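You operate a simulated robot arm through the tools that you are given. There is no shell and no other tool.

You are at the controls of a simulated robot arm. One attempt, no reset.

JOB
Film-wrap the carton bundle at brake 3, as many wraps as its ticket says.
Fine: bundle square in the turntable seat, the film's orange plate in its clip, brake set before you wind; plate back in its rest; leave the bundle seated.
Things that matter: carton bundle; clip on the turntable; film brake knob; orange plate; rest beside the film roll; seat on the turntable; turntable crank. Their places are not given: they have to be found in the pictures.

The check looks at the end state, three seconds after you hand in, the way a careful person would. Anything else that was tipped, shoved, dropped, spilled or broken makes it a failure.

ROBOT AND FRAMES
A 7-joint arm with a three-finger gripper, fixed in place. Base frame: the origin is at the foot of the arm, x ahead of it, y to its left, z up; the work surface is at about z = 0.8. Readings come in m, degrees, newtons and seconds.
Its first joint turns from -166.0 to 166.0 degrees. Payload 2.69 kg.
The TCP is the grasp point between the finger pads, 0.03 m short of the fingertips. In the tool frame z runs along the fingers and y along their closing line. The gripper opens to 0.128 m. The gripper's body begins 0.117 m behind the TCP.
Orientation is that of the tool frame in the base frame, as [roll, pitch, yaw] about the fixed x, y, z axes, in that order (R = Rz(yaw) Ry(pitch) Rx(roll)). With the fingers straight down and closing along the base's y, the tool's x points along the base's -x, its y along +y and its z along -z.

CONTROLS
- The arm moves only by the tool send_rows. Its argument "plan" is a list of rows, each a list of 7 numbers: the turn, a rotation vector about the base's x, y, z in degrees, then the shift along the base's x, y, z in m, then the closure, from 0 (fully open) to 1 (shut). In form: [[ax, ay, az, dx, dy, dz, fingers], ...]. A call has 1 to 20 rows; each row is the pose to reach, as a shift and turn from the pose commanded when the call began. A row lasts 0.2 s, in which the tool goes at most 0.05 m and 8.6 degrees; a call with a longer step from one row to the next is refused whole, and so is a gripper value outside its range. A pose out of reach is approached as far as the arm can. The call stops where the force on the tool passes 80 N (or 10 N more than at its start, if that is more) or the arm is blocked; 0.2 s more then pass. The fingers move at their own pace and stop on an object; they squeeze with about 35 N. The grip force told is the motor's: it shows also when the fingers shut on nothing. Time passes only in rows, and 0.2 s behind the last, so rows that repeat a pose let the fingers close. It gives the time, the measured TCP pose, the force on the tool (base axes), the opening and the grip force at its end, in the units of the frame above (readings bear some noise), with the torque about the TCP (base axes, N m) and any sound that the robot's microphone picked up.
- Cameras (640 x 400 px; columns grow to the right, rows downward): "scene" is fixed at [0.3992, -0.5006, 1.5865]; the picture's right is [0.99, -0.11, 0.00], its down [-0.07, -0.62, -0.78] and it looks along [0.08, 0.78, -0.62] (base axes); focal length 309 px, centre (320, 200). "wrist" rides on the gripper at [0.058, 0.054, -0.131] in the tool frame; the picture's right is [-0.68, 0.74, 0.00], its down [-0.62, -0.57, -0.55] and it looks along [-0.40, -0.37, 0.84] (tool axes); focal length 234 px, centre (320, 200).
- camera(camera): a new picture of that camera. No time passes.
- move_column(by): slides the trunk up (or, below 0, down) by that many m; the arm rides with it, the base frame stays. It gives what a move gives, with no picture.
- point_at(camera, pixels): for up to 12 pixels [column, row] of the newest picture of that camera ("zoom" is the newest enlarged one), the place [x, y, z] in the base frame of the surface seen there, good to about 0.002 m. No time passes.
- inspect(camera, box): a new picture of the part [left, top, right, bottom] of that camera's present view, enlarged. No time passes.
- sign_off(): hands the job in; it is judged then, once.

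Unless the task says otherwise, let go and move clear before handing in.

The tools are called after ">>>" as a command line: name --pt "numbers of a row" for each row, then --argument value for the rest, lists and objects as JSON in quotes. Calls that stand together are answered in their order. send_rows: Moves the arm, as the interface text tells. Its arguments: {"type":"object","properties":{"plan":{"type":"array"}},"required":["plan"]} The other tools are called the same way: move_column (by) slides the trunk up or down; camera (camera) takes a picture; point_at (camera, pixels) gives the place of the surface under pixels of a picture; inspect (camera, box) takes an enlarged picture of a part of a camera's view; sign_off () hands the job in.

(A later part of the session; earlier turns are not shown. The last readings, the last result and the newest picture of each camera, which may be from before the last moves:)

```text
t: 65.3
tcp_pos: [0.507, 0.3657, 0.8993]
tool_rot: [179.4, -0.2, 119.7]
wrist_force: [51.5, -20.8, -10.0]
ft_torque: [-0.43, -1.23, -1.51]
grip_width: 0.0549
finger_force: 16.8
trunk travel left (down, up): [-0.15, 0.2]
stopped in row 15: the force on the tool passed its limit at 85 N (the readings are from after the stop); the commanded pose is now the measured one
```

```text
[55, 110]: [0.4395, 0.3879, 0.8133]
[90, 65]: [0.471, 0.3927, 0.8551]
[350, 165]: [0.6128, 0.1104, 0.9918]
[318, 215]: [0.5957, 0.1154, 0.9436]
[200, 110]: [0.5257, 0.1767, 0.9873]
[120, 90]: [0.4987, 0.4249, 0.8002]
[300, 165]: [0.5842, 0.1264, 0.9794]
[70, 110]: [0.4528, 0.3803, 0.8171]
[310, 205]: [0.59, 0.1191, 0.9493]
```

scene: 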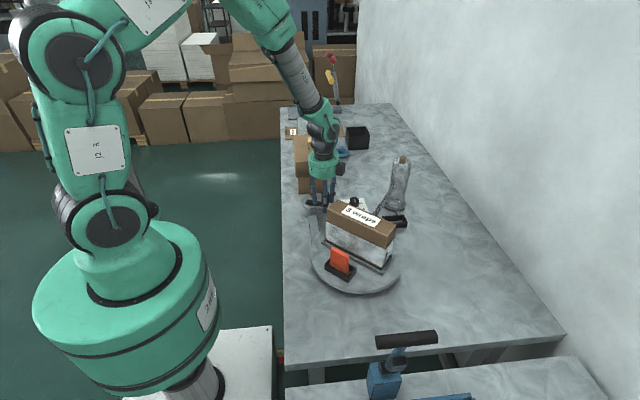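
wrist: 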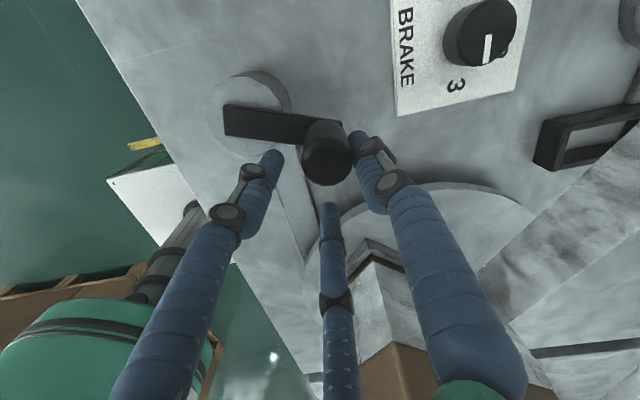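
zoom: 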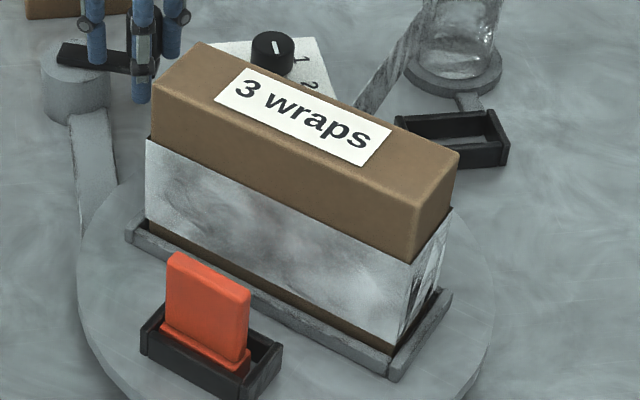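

>>> point_at --camera "zoom" --pixels '[[158, 92], [200, 48], [452, 160], [415, 250], [165, 100], [405, 245]]'

>>> inspect --camera "wrist" --box '[200, 60, 400, 220]'

>>> point_at --camera "zoom" --pixels '[[385, 255], [330, 255], [444, 248], [390, 305], [383, 205], [385, 230], [355, 290], [425, 290], [275, 160], [300, 140], [300, 200], [140, 185]]'

```text
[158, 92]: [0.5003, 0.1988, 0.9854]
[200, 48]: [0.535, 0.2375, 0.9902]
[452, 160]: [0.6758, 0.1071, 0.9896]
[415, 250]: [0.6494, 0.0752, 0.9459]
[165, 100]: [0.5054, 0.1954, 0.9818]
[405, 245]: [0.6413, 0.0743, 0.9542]
```

```text
2.50 times, centred on (300, 140) of wrist
```

zoom: 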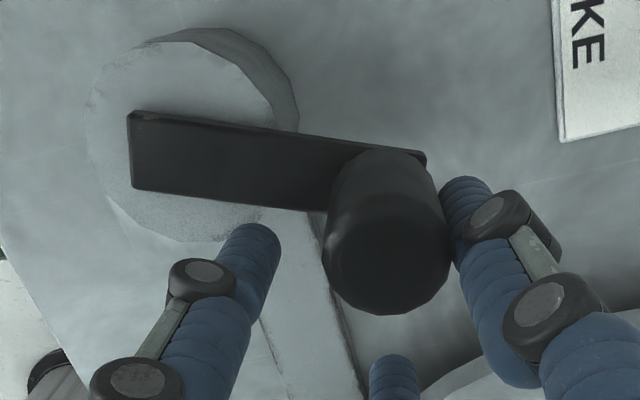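

```text
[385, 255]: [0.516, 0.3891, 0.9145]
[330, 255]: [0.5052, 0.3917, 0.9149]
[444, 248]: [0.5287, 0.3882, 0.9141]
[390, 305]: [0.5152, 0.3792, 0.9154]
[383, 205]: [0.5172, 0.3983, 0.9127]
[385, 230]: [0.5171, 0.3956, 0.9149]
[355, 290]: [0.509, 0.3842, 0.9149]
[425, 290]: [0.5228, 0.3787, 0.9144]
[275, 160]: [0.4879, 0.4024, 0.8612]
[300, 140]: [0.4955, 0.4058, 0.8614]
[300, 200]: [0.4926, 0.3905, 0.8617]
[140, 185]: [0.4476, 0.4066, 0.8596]
```

The handle had slipped between two fingers, because holding a position with the fingers is soft (only 17 N at 55 mm), and it then jammed. The table stands at about 403°, giving a ratio of about 2. I'll open, rise clear, and regrip the handle fully closed instead of caged.

>>> send_rows --pt "0 0 0 0 0 0 0.4" --pt "0 0 0 0 0 0 0.4" --pt "0 0 0 0 0 0 0.4" --pt "0 0 0 0 0 0.02 0.4" --pt "0 0 0 0 0 0.05 0.4" --pt "0 0 0 0 0 0.08 0.4" --pt "0 0 0 0.005 0.012 0.1 0.4" --pt "0 0 0 0.01 0.024 0.1 0.4" --pt "0 0 0 0.01 0.024 0.1 0.4"

>>> camera --camera "scene"

>>> inspect --camera "wrist" --box '[220, 60, 420, 220]'

```text
t: 67.3
tcp_pos: [0.5094, 0.3898, 0.9979]
tool_rot: [179.7, 0.0, 119.8]
wrist_force: [0.3, 0.2, -0.3]
ft_torque: [0.0, -0.02, -0.03]
grip_width: 0.0769
finger_force: 0.1
trunk travel left (down, up): [-0.15, 0.2]
```

```text
taken
```

scene: 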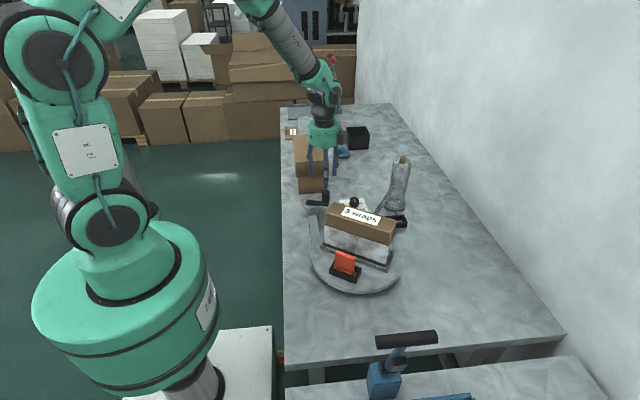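

```text
2.50 times, centred on (320, 140) of wrist
```

zoom: 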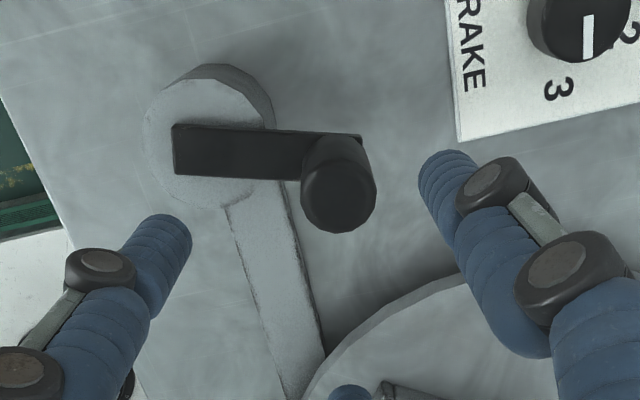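

I'll measure the handle and hub again from this view, and the bundle's angle.

>>> point_at --camera "zoom" --pixels '[[338, 195], [305, 195], [372, 190], [338, 228], [338, 165], [355, 220], [310, 215], [240, 150], [160, 120], [268, 120], [180, 85], [185, 195]]'

>>> inspect --camera "scene" --box '[310, 190, 410, 290]'

>>> point_at --camera "zoom" --pixels '[[175, 95], [135, 62], [335, 100], [332, 140], [120, 90], [325, 130], [150, 70], [160, 65], [320, 95]]'

```text
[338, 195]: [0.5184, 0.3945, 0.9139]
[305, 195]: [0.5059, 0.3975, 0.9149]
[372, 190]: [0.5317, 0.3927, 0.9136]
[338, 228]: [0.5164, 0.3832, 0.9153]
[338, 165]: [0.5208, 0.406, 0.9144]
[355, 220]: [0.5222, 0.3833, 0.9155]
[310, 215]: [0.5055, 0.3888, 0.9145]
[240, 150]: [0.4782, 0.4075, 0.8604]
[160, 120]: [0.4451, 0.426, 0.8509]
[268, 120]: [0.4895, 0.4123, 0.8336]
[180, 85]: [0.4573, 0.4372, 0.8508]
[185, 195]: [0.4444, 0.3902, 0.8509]
```

```text
4.00 times, centred on (360, 240) of scene
```

zoom: 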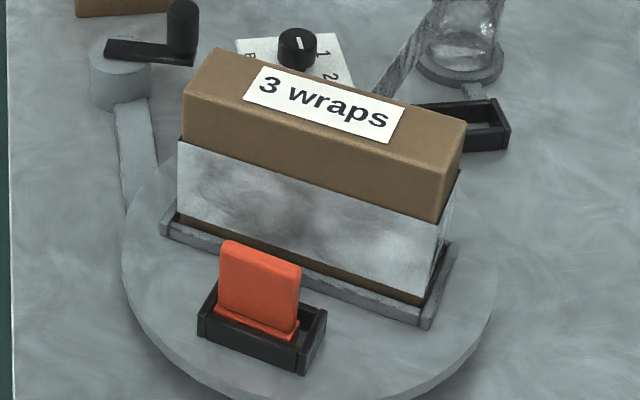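

```text
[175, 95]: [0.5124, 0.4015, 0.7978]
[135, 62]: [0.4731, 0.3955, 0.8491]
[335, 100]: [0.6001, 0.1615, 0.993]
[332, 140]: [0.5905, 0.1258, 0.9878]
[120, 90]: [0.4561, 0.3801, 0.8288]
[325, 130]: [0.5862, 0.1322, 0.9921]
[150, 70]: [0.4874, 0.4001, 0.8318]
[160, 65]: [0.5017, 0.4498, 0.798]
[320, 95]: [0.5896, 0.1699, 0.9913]
```

>>> point_at --camera "zoom" --pixels '[[188, 96], [222, 52], [460, 126], [434, 217], [195, 100], [425, 213], [176, 20], [195, 20], [183, 10], [115, 45], [190, 55]]'

>>> camera --camera "wrist"

```text
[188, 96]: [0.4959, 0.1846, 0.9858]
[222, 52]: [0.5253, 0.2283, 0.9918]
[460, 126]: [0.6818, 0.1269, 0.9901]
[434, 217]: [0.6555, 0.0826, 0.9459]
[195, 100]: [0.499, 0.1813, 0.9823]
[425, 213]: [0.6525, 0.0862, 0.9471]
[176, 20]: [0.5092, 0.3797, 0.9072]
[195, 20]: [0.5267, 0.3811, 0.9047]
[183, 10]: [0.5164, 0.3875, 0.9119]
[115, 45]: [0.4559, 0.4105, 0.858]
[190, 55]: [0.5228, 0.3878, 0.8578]
```

```text
taken
```

wrist: 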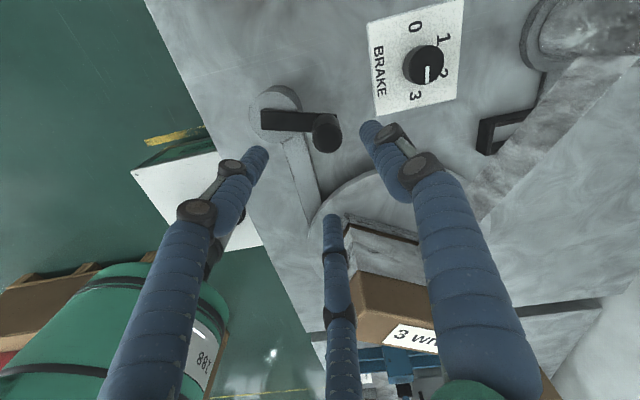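

The table stands at about 393° now (it eased back a little on release) and the handle is at about (0.5175, 0.395). I'll centre on it, lower, and grip it firmly.

>>> send_rows --pt "0 0 0 0.0076 0.0055 0 0.45" --pt "0 0 0 0.0076 0.0055 -0.02 0.45" --pt "0 0 0 0.0076 0.0055 -0.05 0.45" --pt "0 0 0 0.0076 0.0055 -0.075 0.45" --pt "0 0 0 0.0076 0.0055 -0.09 0.45" --pt "0 0 0 0.0076 0.0055 -0.1 0.45" --pt "0 0 0 0.0076 0.0055 -0.1 0.6" --pt "0 0 0 0.0076 0.0055 -0.1 0.7" --pt "0 0 0 0.0076 0.0055 -0.1 0.8" --pt "0 0 0 0.0076 0.0055 -0.1 1" --pt "0 0 0 0.0076 0.0055 -0.1 1" --pt "0 0 0 0.0076 0.0055 -0.1 1"

>>> camera --camera "wrist"

>>> inspect --camera "scene" --box '[290, 160, 390, 240]'

```text
t: 69.9
tcp_pos: [0.5179, 0.396, 0.8993]
tool_rot: [179.7, -0.1, 119.8]
wrist_force: [12.2, -1.7, -7.3]
ft_torque: [0.0, -0.58, -0.04]
grip_width: 0.0291
finger_force: 45.2
trunk travel left (down, up): [-0.15, 0.2]
```

```text
taken
```

wrist: 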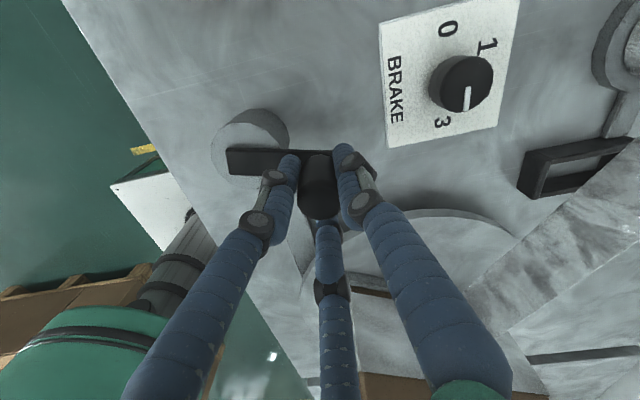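

```text
5.00 times, centred on (340, 200) of scene
```

zoom: 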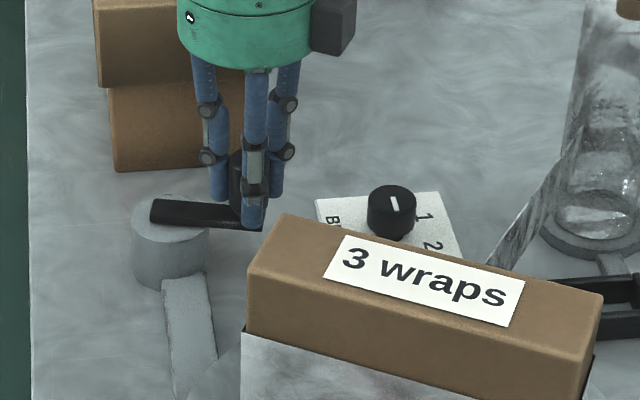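

The handle is firmly held (29.1 mm, 45 N). I'll turn a short segment, to θ ≈ -50°, and compare the measured path with the circle.

>>> send_rows --pt "0 0 0 -0.00015 -0.005 0 1" --pt "0 0 0 -0.00334 -0.01223 0 1" --pt "0 0 0 -0.00744 -0.019 0 1" --pt "0 0 0 -0.01239 -0.02517 0 1" --pt "0 0 0 -0.01811 -0.03064 0 1" --pt "0 0 0 -0.01811 -0.03064 0 1"

>>> camera --camera "wrist"

>>> inspect --camera "scene" --box '[290, 160, 410, 280]'

```text
t: 71.3
tcp_pos: [0.4985, 0.3641, 0.8996]
tool_rot: [179.8, 0.0, 119.9]
wrist_force: [-3.9, 4.2, 11.8]
ft_torque: [0.0, 0.19, 0.05]
grip_width: 0.0287
finger_force: 44.9
trunk travel left (down, up): [-0.15, 0.2]
```

```text
taken
```

wrist: 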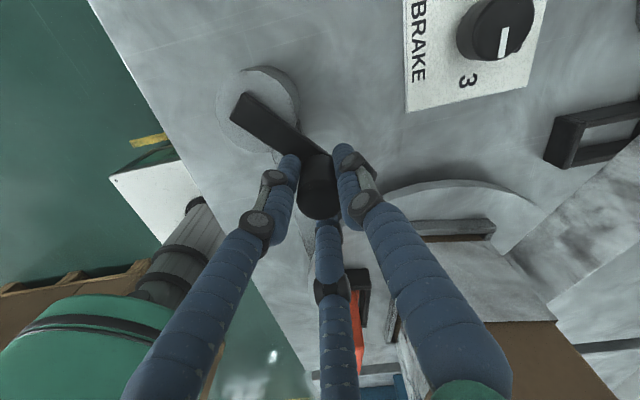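

```text
3.33 times, centred on (350, 220) of scene
```

zoom: 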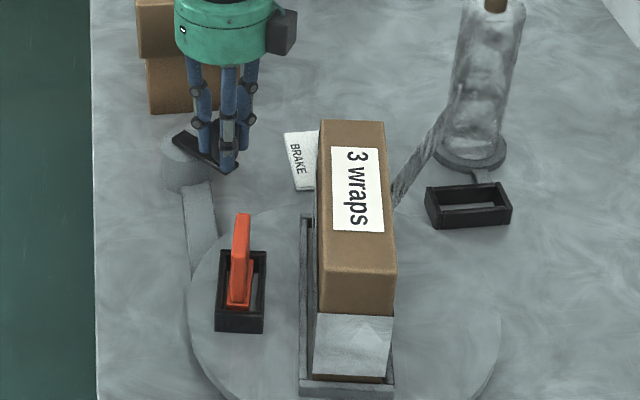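

The grip holds and the measured TCP follows the circle (0.4985, 0.3641 against 0.4989, 0.3647), so centre (0.460, 0.411) and radius 0.0605 are right. I'll crank on to θ = -180°.

>>> send_rows --pt "0 0 0 -0.00638 -0.00469 0 1" --pt "0 0 0 -0.01332 -0.00849 0 1" --pt "0 0 0 -0.0207 -0.01136 0 1" --pt "0 0 0 -0.02839 -0.01324 0 1" --pt "0 0 0 -0.03625 -0.0141 0 1" --pt "0 0 0 -0.04417 -0.01393 0 1" --pt "0 0 0 -0.05198 -0.01273 0 1" --pt "0 0 0 -0.05958 -0.01051 0 1" --pt "0 0 0 -0.06682 -0.00732 0 1" --pt "0 0 0 -0.07359 -0.00322 0 1" --pt "0 0 0 -0.07976 0.00173 0 1" --pt "0 0 0 -0.08523 0.00745 0 1" --pt "0 0 0 -0.08992 0.01383 0 1" --pt "0 0 0 -0.09372 0.02077 0 1" --pt "0 0 0 -0.09659 0.02815 0 1" --pt "0 0 0 -0.09847 0.03584 0 1" --pt "0 0 0 -0.09933 0.0437 0 1" --pt "0 0 0 -0.09939 0.04634 0 1" --pt "0 0 0 -0.09939 0.04634 0 1"

>>> camera --camera "scene"

>>> inspect --camera "scene" --box '[290, 170, 410, 290]'

```text
t: 75.3
tcp_pos: [0.4011, 0.4096, 0.9006]
tool_rot: [179.9, 0.0, 119.8]
wrist_force: [3.8, -7.3, -0.3]
ft_torque: [-0.15, -0.04, -0.35]
grip_width: 0.0287
finger_force: 44.8
trunk travel left (down, up): [-0.15, 0.2]
```

```text
taken
```

scene: 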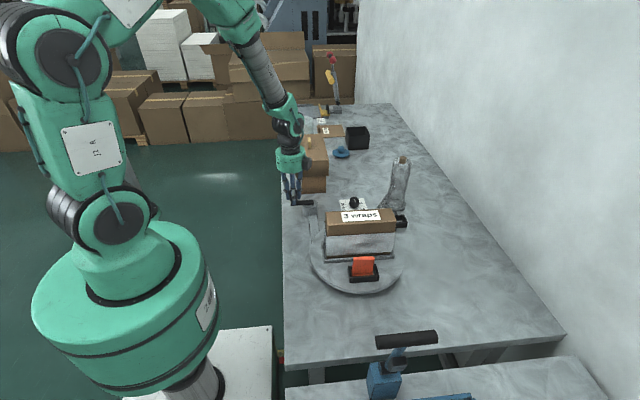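

```text
3.33 times, centred on (350, 230) of scene
```

zoom: 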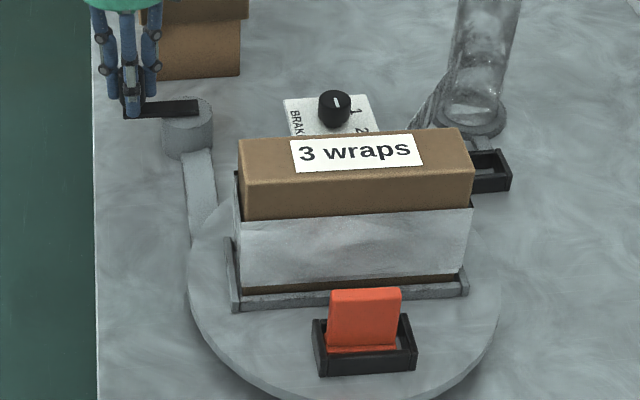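

One full crank turn brought the handle back and the table square again: that is two wraps (2:1). One more half crank turn makes the third. I'll crank to θ = 97.5° first and check, as this part comes nearest the lidded box.

>>> send_rows --pt "0 0 0 0.00052 0.0079 0 1" --pt "0 0 0 0.00206 0.01566 0 1" --pt "0 0 0 0.0046 0.02315 0 1" --pt "0 0 0 0.00811 0.03025 0 1" --pt "0 0 0 0.0125 0.03683 0 1" --pt "0 0 0 0.01772 0.04278 0 1" --pt "0 0 0 0.02367 0.048 0 1" --pt "0 0 0 0.03025 0.05239 0 1" --pt "0 0 0 0.03735 0.0559 0 1" --pt "0 0 0 0.04484 0.05844 0 1" --pt "0 0 0 0.0526 0.05998 0 1" --pt "0 0 0 0.0526 0.05998 0 1"

>>> camera --camera "scene"

>>> inspect --camera "scene" --box '[280, 130, 400, 230]'

>>> camera --camera "wrist"

```text
t: 77.9
tcp_pos: [0.4529, 0.4711, 0.8981]
tool_rot: [179.8, -0.1, 119.9]
wrist_force: [5.6, -21.5, -10.6]
ft_torque: [-0.62, -0.39, 0.16]
grip_width: 0.0291
finger_force: 45.3
trunk travel left (down, up): [-0.15, 0.2]
```

```text
taken
```

scene: 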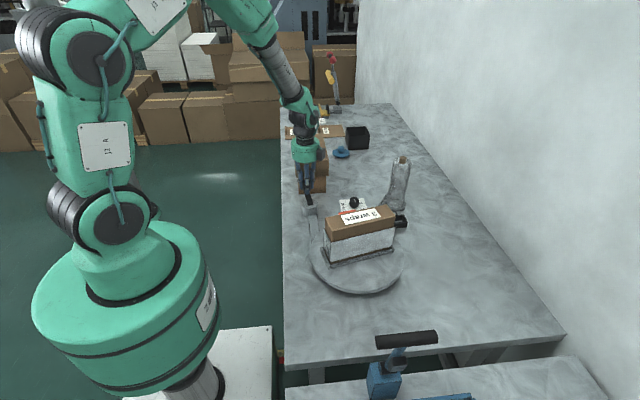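

```text
4.00 times, centred on (340, 180) of scene
```

zoom: 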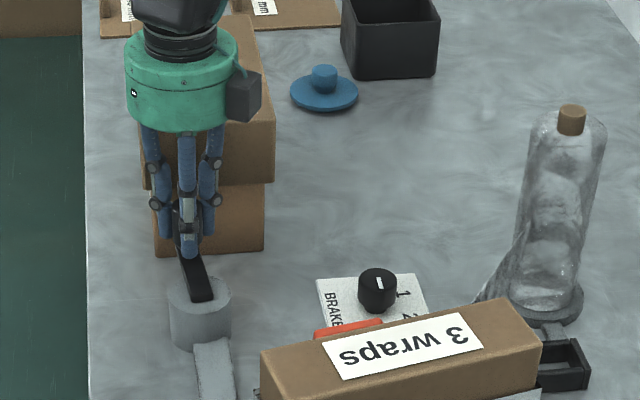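

```text
taken
```

wrist: 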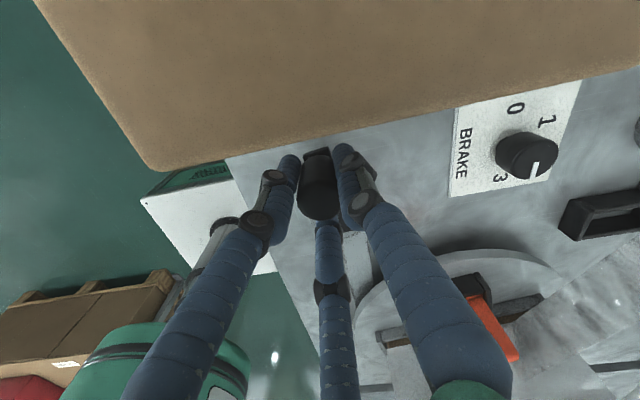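

There's a 21 N push toward -y here, so I'll check the lidded box hasn't been touched or moved, and measure the crank.

>>> point_at --camera "scene" --pixels '[[322, 180], [324, 162], [325, 172], [320, 190], [327, 170], [322, 188], [315, 186], [326, 165], [312, 140], [318, 145]]'

>>> inspect --camera "scene" --box '[285, 125, 345, 205]'

```text
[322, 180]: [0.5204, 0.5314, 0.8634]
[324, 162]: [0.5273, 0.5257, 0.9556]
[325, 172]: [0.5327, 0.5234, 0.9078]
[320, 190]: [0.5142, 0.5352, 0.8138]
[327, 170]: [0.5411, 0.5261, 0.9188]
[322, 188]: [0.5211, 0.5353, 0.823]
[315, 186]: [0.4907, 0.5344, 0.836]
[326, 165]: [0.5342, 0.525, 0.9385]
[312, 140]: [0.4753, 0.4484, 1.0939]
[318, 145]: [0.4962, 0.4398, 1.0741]
```

```text
5.00 times, centred on (315, 165) of scene
```

zoom: 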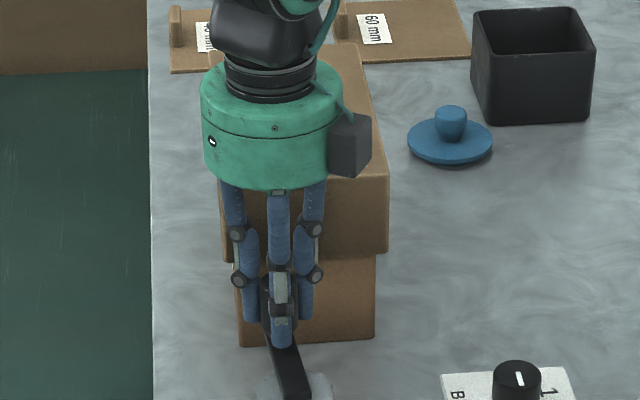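

The lidded box hasn't moved (faces still at y 0.525/0.535), so the push is just a small circle mismatch. I'll shift the circle centre 3 mm to -y for the last quarter and stop at about θ = 7.5° to check the table's angle.

>>> send_rows --pt "0 0 0 0.0079 -0.00248 0 1" --pt "0 0 0 0.0158 -0.003 0 1" --pt "0 0 0 0.02356 -0.00454 0 1" --pt "0 0 0 0.03105 -0.00708 0 1" --pt "0 0 0 0.03815 -0.01059 0 1" --pt "0 0 0 0.04473 -0.01498 0 1" --pt "0 0 0 0.05068 -0.0202 0 1" --pt "0 0 0 0.0559 -0.02615 0 1" --pt "0 0 0 0.06029 -0.03273 0 1" --pt "0 0 0 0.0638 -0.03983 0 1" --pt "0 0 0 0.06634 -0.04732 0 1" --pt "0 0 0 0.06788 -0.05508 0 1" --pt "0 0 0 0.06788 -0.05508 0 1"

>>> camera --camera "scene"

>>> inspect --camera "scene" --box '[310, 190, 410, 290]'

>>> point_at --camera "zoom" --pixels '[[90, 95], [330, 75], [200, 250], [300, 250], [100, 110], [320, 100], [180, 60], [300, 60], [250, 290], [210, 290]]'

```text
t: 80.7
tcp_pos: [0.5211, 0.4149, 0.8983]
tool_rot: [180.0, 0.0, 119.9]
wrist_force: [-6.5, 0.7, 3.0]
ft_torque: [-0.1, 0.2, -0.06]
grip_width: 0.0287
finger_force: 44.8
trunk travel left (down, up): [-0.15, 0.2]
```

```text
taken
```

scene: 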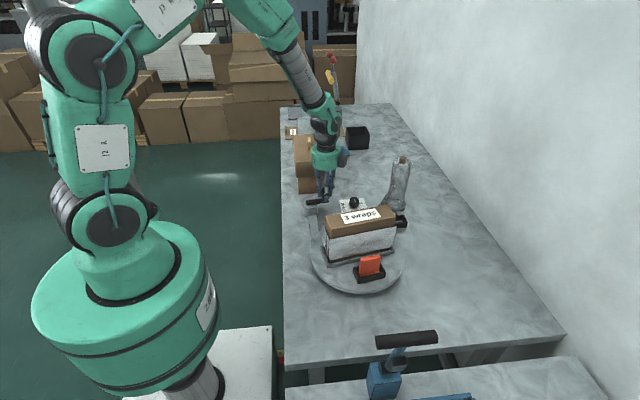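

```text
4.00 times, centred on (360, 240) of scene
```

zoom: 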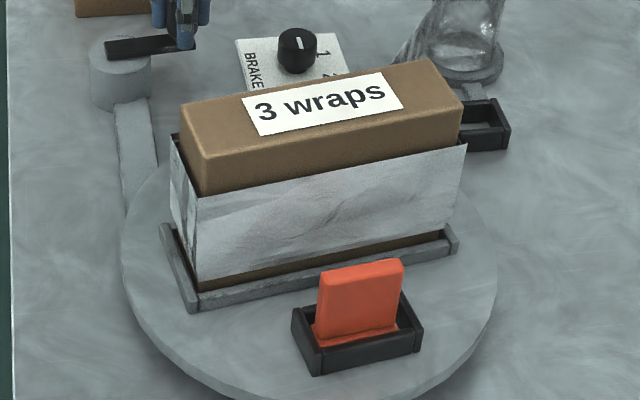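

```text
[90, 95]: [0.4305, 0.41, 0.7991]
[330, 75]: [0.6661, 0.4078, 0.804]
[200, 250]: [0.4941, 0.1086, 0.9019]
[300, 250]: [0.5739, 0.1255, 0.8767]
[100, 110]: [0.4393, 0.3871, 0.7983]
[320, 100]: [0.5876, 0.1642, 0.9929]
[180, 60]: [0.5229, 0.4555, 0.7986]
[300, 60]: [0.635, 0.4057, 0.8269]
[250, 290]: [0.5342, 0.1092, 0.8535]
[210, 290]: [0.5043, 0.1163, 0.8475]
```

The table is close to square, a few degrees short. I'll measure the bundle's front face direction.

>>> point_at --camera "zoom" --pixels '[[222, 172], [440, 122], [230, 240], [440, 190], [215, 165], [450, 118], [330, 150], [185, 110], [440, 68], [325, 285], [395, 275]]'

```text
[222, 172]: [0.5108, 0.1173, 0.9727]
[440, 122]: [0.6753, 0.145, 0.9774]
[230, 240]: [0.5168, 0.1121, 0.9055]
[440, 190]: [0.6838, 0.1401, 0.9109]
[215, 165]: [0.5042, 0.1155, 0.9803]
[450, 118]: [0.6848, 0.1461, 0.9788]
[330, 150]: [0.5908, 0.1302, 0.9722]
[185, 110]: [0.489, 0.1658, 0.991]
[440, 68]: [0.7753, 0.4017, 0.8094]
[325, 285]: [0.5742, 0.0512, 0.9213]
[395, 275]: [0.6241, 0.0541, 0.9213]
```

The front face is at +9.6°, so the table needs about 9.6° more, i.e. 4.8° of crank (5.1 mm at the handle). I'll make that small move.

>>> send_rows --pt "0 0 0 -0.0005 -0.0025 0 1" --pt "0 0 0 -0.0008 -0.0051 0 1" --pt "0 0 0 -0.0008 -0.0051 0 1" --pt "0 0 0 -0.0008 -0.0051 0 1"

>>> inspect --camera "scene" --box '[310, 190, 410, 290]'

>>> point_at --camera "zoom" --pixels '[[210, 170], [440, 140], [220, 240], [440, 210], [205, 165], [450, 135], [330, 155], [320, 290], [390, 285], [230, 160], [420, 140]]'

```text
t: 81.7
tcp_pos: [0.5193, 0.4096, 0.8992]
tool_rot: [179.8, 0.0, 119.8]
wrist_force: [4.3, -3.2, 0.3]
ft_torque: [-0.33, -0.23, 0.21]
grip_width: 0.0291
finger_force: 45.3
trunk travel left (down, up): [-0.15, 0.2]
```

```text
4.00 times, centred on (360, 240) of scene
```

zoom: 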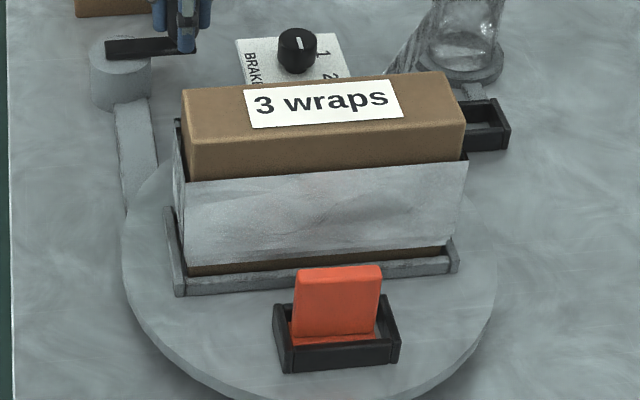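

```text
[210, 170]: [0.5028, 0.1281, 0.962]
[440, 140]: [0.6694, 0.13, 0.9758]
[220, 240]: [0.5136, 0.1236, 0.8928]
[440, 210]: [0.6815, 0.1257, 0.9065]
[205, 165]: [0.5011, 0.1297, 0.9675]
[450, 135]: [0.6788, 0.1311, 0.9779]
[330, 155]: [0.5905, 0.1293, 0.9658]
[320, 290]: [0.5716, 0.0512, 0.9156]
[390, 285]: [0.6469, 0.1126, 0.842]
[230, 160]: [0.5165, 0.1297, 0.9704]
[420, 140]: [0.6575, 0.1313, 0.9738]
```

The front face is now within about 0.6° of square, i.e. about 2.998 wraps. I'll nudge the crank about 2° further so the third wrap is fully completed rather than a hair short.

>>> send_rows --pt "0 0 0 -0.0002 -0.0012 0 1" --pt "0 0 0 -0.0004 -0.0026 0 1" --pt "0 0 0 -0.0004 -0.0026 0 1"

>>> inspect --camera "scene" --box '[310, 190, 410, 290]'

>>> point_at --camera "zoom" --pixels '[[210, 165], [440, 145], [220, 235], [440, 215], [205, 165], [450, 140], [330, 155], [230, 160], [420, 145]]'

```text
t: 82.5
tcp_pos: [0.5203, 0.4097, 0.8986]
tool_rot: [179.8, 0.1, 119.7]
wrist_force: [5.0, 9.5, -4.5]
ft_torque: [0.47, -0.27, -0.46]
grip_width: 0.0287
finger_force: 44.9
trunk travel left (down, up): [-0.15, 0.2]
```

```text
4.00 times, centred on (360, 240) of scene
```

zoom: 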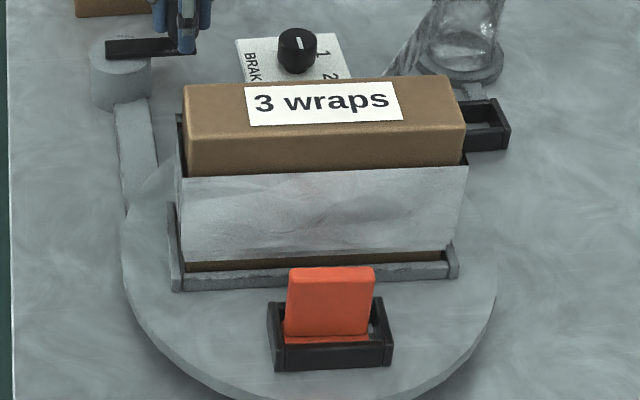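

```text
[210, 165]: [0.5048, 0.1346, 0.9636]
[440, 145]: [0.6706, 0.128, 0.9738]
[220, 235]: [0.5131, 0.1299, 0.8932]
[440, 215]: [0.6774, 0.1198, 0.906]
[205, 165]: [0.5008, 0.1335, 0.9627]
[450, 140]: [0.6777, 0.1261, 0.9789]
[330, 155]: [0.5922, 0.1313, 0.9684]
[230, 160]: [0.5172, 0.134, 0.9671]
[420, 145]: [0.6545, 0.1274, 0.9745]
```

The face is now at about -2.7°, i.e. 1082.7° of table turn, just past three wraps. I'll release the handle and rise clear.

>>> send_rows --pt "0 0 0 0 0 0 0.75" --pt "0 0 0 0 0 0 0.6" --pt "0 0 0 0 0 0 0.5" --pt "0 0 0 0 0 0 0.5" --pt "0 0 0 0 0 0.02 0.5" --pt "0 0 0 0 0 0.05 0.5" --pt "0 0 0 0 0 0.09 0.5" --pt "0 0 0 0 0 0.13 0.5" --pt "0 0 0 0 0 0.17 0.5" --pt "0 0 0 0 0 0.2 0.5" --pt "0 0 0 0 0 0.2 0.5"

>>> camera --camera "scene"

>>> inspect --camera "scene" --box '[310, 190, 410, 290]'

>>> point_at --camera "zoom" --pixels '[[210, 165], [440, 145], [220, 235], [440, 215], [205, 165], [450, 140], [330, 155], [230, 160], [420, 145]]'

```text
t: 84.9
tcp_pos: [0.5201, 0.4077, 1.0976]
tool_rot: [179.8, 0.0, 119.8]
wrist_force: [0.6, 0.3, -0.3]
ft_torque: [0.0, -0.03, -0.02]
grip_width: 0.0639
finger_force: 0.1
trunk travel left (down, up): [-0.15, 0.2]
```

```text
taken
```

scene: 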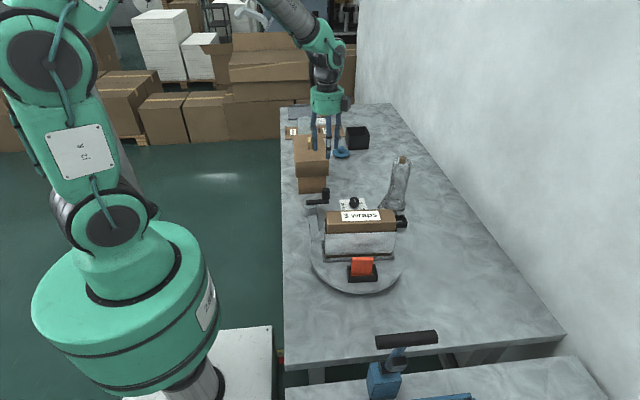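

```text
4.00 times, centred on (360, 240) of scene
```

zoom: 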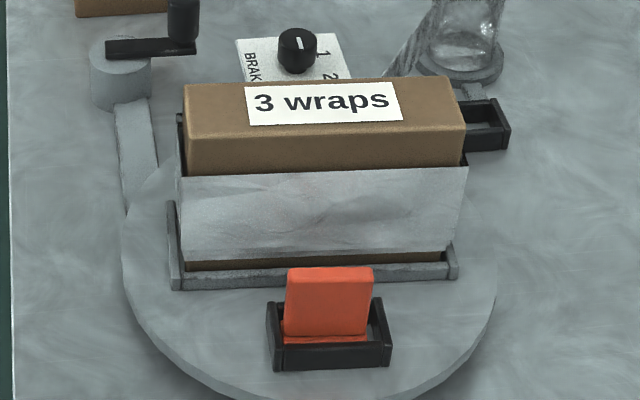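

```text
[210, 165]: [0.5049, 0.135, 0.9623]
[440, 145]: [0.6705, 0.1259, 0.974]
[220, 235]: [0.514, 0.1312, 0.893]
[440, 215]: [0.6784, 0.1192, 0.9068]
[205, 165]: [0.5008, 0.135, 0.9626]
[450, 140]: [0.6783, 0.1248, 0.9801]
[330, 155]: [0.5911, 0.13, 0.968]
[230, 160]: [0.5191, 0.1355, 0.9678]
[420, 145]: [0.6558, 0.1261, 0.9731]
```

The table settled at about -3.6° (3.01 wraps), with the bundle seated and upright. Next is returning the plate: I'll fly over to above the clip at z≈1.1, turning the hand +56.6° so it lines up with the slightly rotated plate.

>>> send_rows --pt "0 0 7.1 0.008 -0.04 0.005 0.6" --pt "0 0 14.2 0.016 -0.084 0.005 0.6" --pt "0 0 21.3 0.024 -0.128 0.005 0.6" --pt "0 0 28.4 0.032 -0.172 0.005 0.6" --pt "0 0 35.5 0.04 -0.216 0.005 0.6" --pt "0 0 42.6 0.048 -0.26 0.005 0.6" --pt "0 0 49.7 0.056 -0.304 0.005 0.6" --pt "0 0 56.6 0.0615 -0.3497 0.005 0.6" --pt "0 0 56.6 0.0615 -0.3497 -0.045 0.6" --pt "0 0 56.6 0.0615 -0.3497 -0.085 0.6" --pt "0 0 56.6 0.0615 -0.3497 -0.085 0.6"

>>> camera --camera "wrist"

>>> inspect --camera "scene" --box '[320, 220, 410, 290]'

```text
t: 87.3
tcp_pos: [0.5793, 0.0582, 1.0133]
tool_rot: [179.9, -0.1, 176.5]
wrist_force: [0.4, 0.6, -0.7]
ft_torque: [-0.02, 0.05, -0.01]
grip_width: 0.0512
finger_force: 0.0
trunk travel left (down, up): [-0.15, 0.2]
```

```text
taken
```

wrist: 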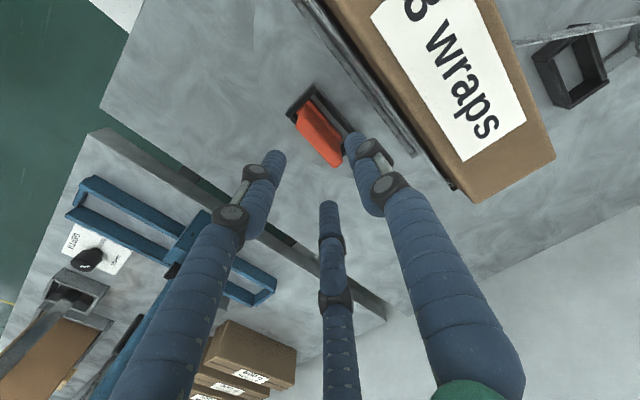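

```text
5.71 times, centred on (365, 255) of scene
```

zoom: 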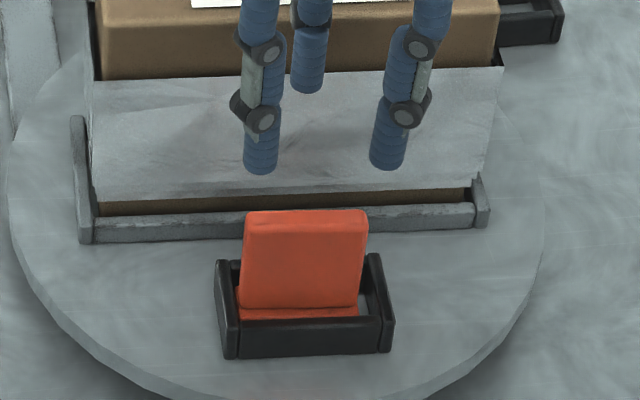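

The plate stands a bit left in the clip. I'll measure its faces and edges.

>>> point_at --camera "zoom" --pixels '[[248, 270], [360, 262], [300, 270], [244, 290], [358, 290], [255, 220], [360, 217], [300, 222], [243, 312], [354, 310], [225, 300], [375, 290]]'

>>> inspect --camera "wrist" --box '[270, 70, 370, 180]'

>>> point_at --camera "zoom" --pixels '[[190, 120], [230, 170], [290, 230], [200, 175], [280, 270], [240, 220], [175, 115], [310, 240], [320, 290], [180, 150]]'

```text
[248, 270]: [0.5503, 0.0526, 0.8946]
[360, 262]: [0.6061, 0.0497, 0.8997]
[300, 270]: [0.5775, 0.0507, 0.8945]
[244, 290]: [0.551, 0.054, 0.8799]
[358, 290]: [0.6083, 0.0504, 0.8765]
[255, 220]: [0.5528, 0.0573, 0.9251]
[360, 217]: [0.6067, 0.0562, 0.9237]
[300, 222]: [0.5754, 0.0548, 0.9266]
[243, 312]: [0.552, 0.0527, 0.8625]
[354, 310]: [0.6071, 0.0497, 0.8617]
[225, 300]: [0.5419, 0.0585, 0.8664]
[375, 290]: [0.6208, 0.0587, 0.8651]
```

```text
3.64 times, centred on (320, 125) of wrist
```

zoom: 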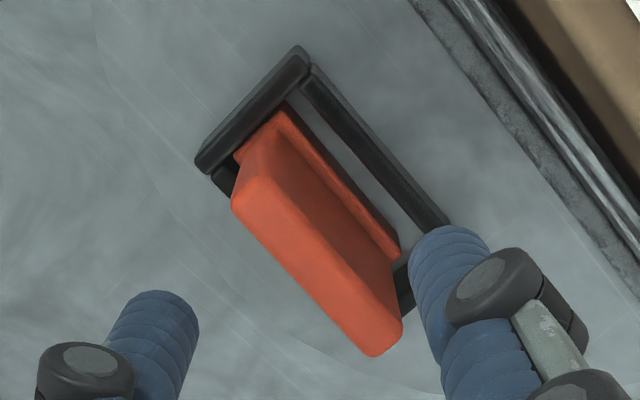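

```text
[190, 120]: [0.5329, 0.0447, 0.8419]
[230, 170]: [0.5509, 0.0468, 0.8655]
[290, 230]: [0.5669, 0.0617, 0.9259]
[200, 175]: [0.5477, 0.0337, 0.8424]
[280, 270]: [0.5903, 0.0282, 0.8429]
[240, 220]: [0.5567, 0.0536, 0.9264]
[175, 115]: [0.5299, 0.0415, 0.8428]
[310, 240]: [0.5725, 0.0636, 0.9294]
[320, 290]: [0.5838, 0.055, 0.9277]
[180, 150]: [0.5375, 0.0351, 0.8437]
```

The plate centre is at about (0.5785, 0.057), yawed about -3.3°, and the film now runs from the roll to the wrapped bundle rather than to the plate. I'll lower around it to z≈0.9065.

>>> send_rows --pt "0 0 0 -0.0011 -0.0057 -0.03 0.55" --pt "0 0 0 -0.0011 -0.0057 -0.06 0.55" --pt "0 0 0 -0.0011 -0.0057 -0.075 0.55" --pt "0 0 0 -0.0011 -0.0057 -0.09 0.55" --pt "0 0 0 -0.0011 -0.0057 -0.1065 0.55" --pt "0 0 0 -0.0011 -0.0057 -0.1065 0.55"

>>> camera --camera "wrist"

>>> inspect --camera "scene" --box '[320, 220, 410, 290]'

```text
t: 88.7
tcp_pos: [0.5792, 0.0537, 0.9077]
tool_rot: [179.7, 0.0, 176.5]
wrist_force: [0.9, 0.5, 0.0]
ft_torque: [-0.01, 0.01, 0.0]
grip_width: 0.0577
finger_force: 0.1
trunk travel left (down, up): [-0.15, 0.2]
```

```text
taken
```

wrist: 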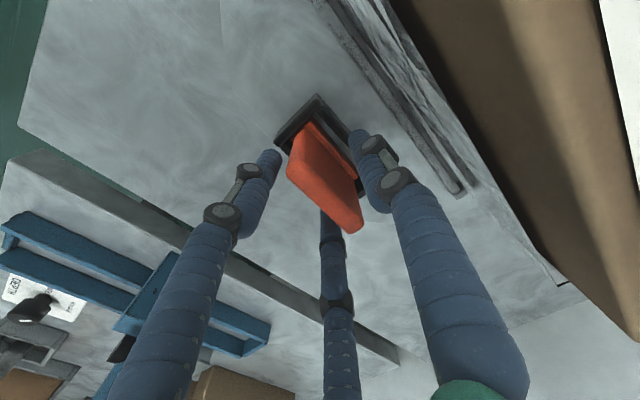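

```text
5.71 times, centred on (365, 255) of scene
```

zoom: 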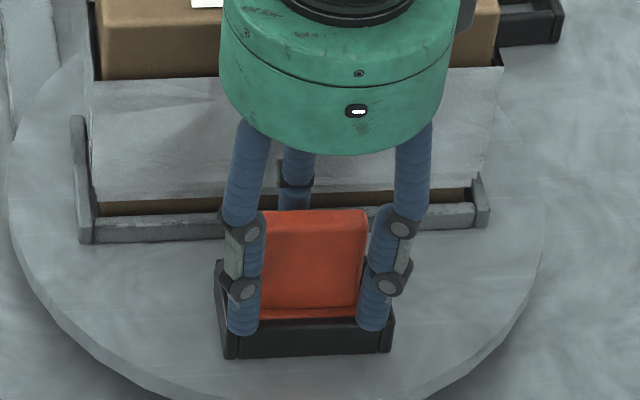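

The fingers straddle the plate with no contact. I'll close on it.

>>> send_rows --pt "0 0 0 0 0 0 0.65" --pt "0 0 0 0 0 0 0.72" --pt "0 0 0 0 0 0 0.78" --pt "0 0 0 0 0 0 0.82" --pt "0 0 0 0 0 0 0.88" --pt "0 0 0 0 0 0 1" --pt "0 0 0 0 0 0 1" --pt "0 0 0 0 0 0 1"

>>> inspect --camera "scene" --box '[320, 220, 410, 290]'

```text
t: 90.5
tcp_pos: [0.5802, 0.052, 0.9062]
tool_rot: [179.8, -0.1, 176.4]
wrist_force: [0.4, 0.7, 0.2]
ft_torque: [-0.06, 0.02, 0.03]
grip_width: 0.0221
finger_force: 34.9
trunk travel left (down, up): [-0.15, 0.2]
```

```text
5.71 times, centred on (365, 255) of scene
```

zoom: 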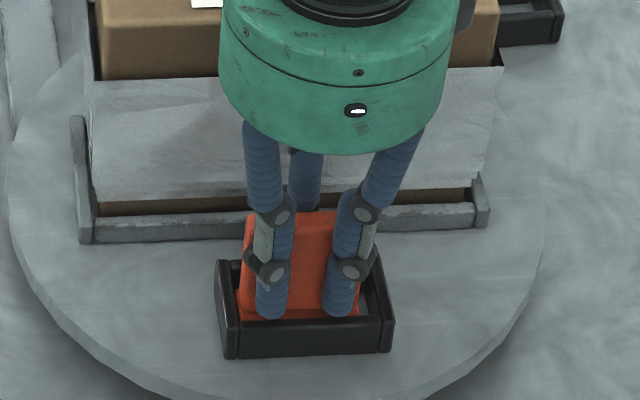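

Gripped at 0.0221 as before. I'll lift straight up 0.06 m to z≈0.966.

>>> send_rows --pt "0 0 0 0 0 0.006 1" --pt "0 0 0 0 0 0.015 1" --pt "0 0 0 0 0 0.03 1" --pt "0 0 0 0 0 0.05 1" --pt "0 0 0 0 0 0.062 1" --pt "0 0 1.8 0 0 0.062 1" --pt "0 0 3.5 0 0 0.062 1" --pt "0 0 3.5 0 0 0.062 1"

>>> inspect --camera "scene" --box '[320, 220, 410, 290]'

>>> inspect --camera "wrist" --box '[265, 75, 385, 225]'

```text
t: 92.3
tcp_pos: [0.5798, 0.053, 0.9683]
tool_rot: [179.8, -0.1, -180.0]
wrist_force: [-0.8, -0.6, -1.5]
ft_torque: [-0.02, -0.03, -0.02]
grip_width: 0.0223
finger_force: 34.8
trunk travel left (down, up): [-0.15, 0.2]
```

```text
5.71 times, centred on (365, 255) of scene
```

zoom: 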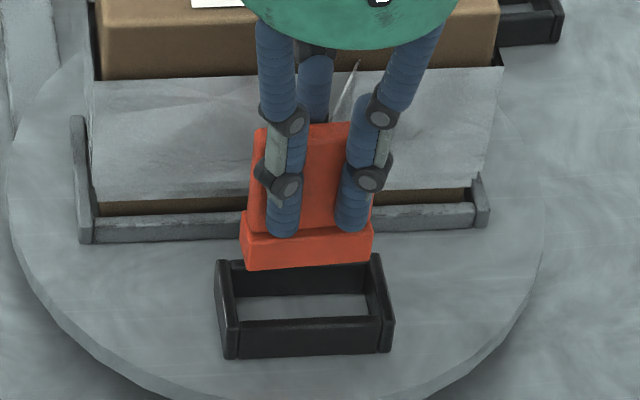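

```text
2.67 times, centred on (325, 150) of wrist
```

zoom: 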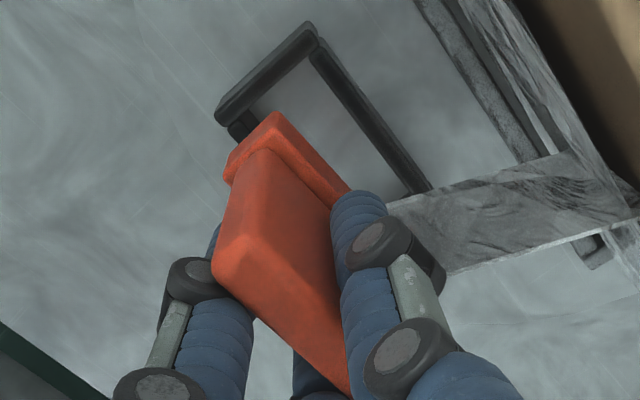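

The plate is out; the film web shows again from its back. I'll measure how it sits in the hand (foot corners) before carrying it back.

>>> point_at --camera "zoom" --pixels '[[240, 160], [275, 130], [300, 150], [235, 165]]'

>>> inspect --camera "scene" --box '[345, 235, 395, 275]'

>>> point_at --camera "zoom" --pixels '[[135, 215], [355, 205], [240, 215], [130, 225], [358, 190], [240, 130], [345, 150], [145, 160], [133, 200], [352, 215]]'

```text
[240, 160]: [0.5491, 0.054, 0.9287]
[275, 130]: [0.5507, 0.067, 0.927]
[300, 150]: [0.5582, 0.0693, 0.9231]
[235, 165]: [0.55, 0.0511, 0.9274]
```

```text
10.00 times, centred on (370, 255) of scene
```

zoom: 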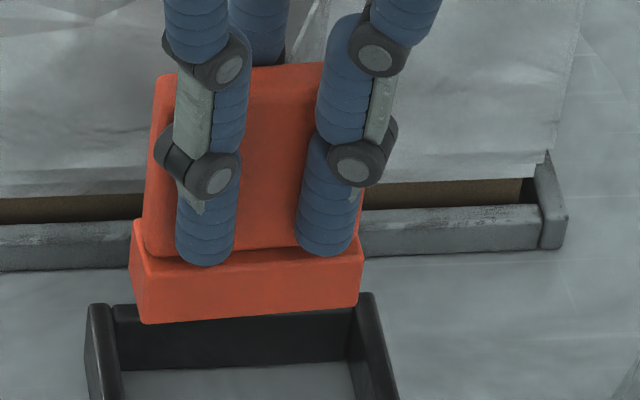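

```text
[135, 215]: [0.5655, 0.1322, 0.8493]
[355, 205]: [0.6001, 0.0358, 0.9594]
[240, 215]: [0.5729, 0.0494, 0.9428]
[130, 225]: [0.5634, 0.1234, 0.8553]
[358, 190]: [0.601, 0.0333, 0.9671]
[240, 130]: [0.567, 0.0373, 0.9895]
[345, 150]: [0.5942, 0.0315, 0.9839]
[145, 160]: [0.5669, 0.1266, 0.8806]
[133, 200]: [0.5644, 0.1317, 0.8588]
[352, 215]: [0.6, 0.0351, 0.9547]
```

>>> point_at --camera "zoom" --pixels '[[155, 300], [350, 285], [250, 290], [148, 285], [357, 280], [270, 180], [270, 230], [165, 190], [145, 310], [355, 295]]'

```text
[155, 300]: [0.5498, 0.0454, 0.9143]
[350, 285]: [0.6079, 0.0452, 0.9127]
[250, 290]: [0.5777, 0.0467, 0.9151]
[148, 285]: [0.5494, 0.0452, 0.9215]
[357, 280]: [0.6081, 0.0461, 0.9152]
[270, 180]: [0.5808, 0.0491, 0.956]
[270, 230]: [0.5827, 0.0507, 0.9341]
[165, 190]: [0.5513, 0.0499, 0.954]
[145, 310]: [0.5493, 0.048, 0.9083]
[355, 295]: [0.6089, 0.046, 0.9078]
```

The foot is square and centred about 1 mm to -x of the TCP. I'll carry it back the same way, +x first and then +y, to above the rest.

>>> send_rows --pt "0 0 0 0.04 0 0.002 1" --pt "0 0 0 0.085 0 0.002 1" --pt "0 0 0 0.13 0 0.002 1" --pt "0 0 0 0.17 0 0.002 1" --pt "0 0 0 0.185 0.03 0.002 1" --pt "0 0 0 0.185 0.075 0.002 1" --pt "0 0 0 0.185 0.12 0.002 1" --pt "0 0 0 0.185 0.165 0.002 1" --pt "0 0 0 0.185 0.21 0.002 1" --pt "0 0 0 0.185 0.245 0.002 1" --pt "0 0 0 0.185 0.258 0.002 1" --pt "0 0 0 0.185 0.258 0.002 1"

>>> camera --camera "scene"

>>> inspect --camera "scene" --box '[370, 175, 430, 235]'

>>> inspect --camera "wrist" --box '[265, 75, 385, 225]'

```text
t: 94.9
tcp_pos: [0.7654, 0.3109, 0.9701]
tool_rot: [179.7, -0.1, 179.9]
wrist_force: [-0.3, 0.1, -0.8]
ft_torque: [-0.03, 0.04, 0.0]
grip_width: 0.0222
finger_force: 34.8
trunk travel left (down, up): [-0.15, 0.2]
```

```text
taken
```

scene: 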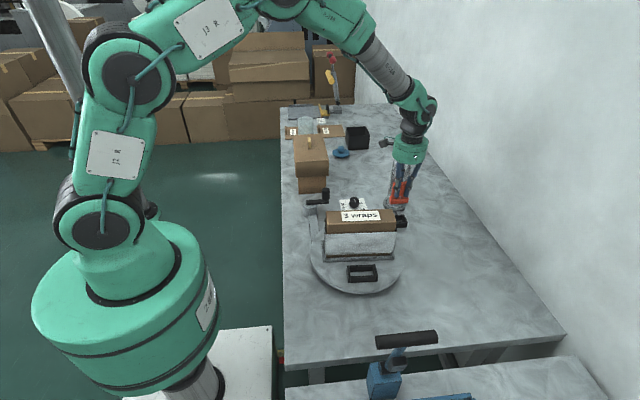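

```text
6.67 times, centred on (400, 205) of scene
```

zoom: 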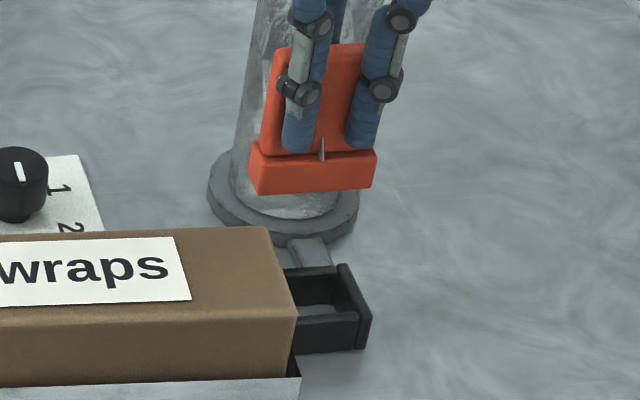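

```text
2.67 times, centred on (325, 150) of wrist
```

zoom: 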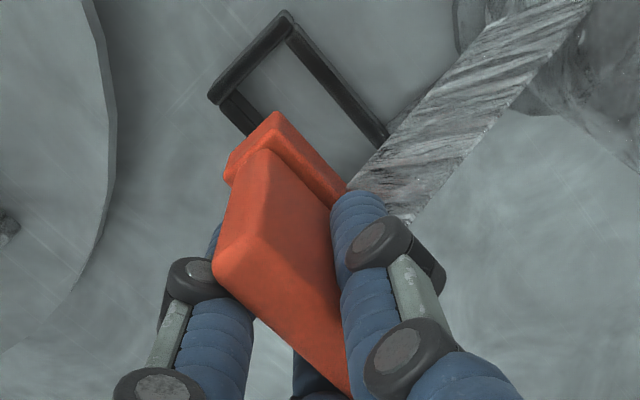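

I'll measure the foot against the rest walls in both views.

>>> point_at --camera "zoom" --pixels '[[240, 160], [272, 122], [300, 150], [235, 165], [250, 60], [225, 90], [340, 80], [290, 20], [235, 115], [375, 130], [320, 165], [310, 60]]'

>>> inspect --camera "scene" --box '[370, 175, 430, 235]'

>>> point_at --camera "zoom" --pixels '[[262, 175], [370, 165], [320, 175], [257, 165], [374, 160], [345, 290], [320, 325], [365, 320], [320, 340], [355, 285], [335, 110], [300, 270]]'

```text
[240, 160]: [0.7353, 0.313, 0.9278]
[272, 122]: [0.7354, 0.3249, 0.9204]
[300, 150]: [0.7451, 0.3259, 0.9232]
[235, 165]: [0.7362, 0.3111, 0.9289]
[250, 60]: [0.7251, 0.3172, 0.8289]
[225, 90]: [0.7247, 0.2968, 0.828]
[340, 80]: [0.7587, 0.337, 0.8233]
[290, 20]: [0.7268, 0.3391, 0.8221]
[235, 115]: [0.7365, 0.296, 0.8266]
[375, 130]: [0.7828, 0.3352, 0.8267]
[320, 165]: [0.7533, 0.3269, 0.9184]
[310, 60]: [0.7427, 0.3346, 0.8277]
```

```text
6.67 times, centred on (400, 205) of scene
```

zoom: 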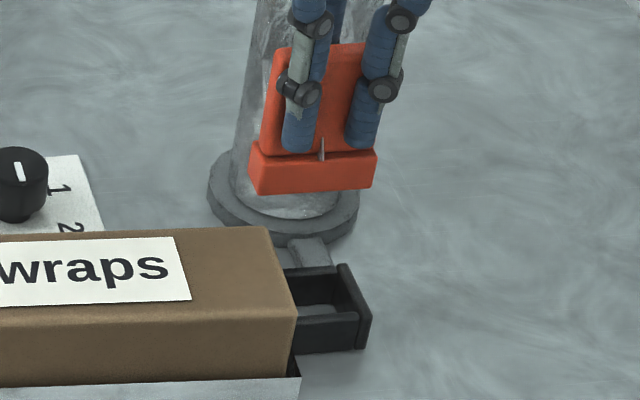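

```text
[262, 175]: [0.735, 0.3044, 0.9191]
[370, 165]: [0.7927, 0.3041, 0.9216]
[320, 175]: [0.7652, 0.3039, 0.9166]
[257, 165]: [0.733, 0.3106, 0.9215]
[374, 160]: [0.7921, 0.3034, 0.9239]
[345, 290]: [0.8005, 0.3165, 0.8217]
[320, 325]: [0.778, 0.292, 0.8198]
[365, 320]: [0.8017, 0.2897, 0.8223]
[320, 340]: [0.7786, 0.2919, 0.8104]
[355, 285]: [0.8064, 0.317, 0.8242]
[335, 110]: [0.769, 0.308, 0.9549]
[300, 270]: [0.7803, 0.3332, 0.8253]
```

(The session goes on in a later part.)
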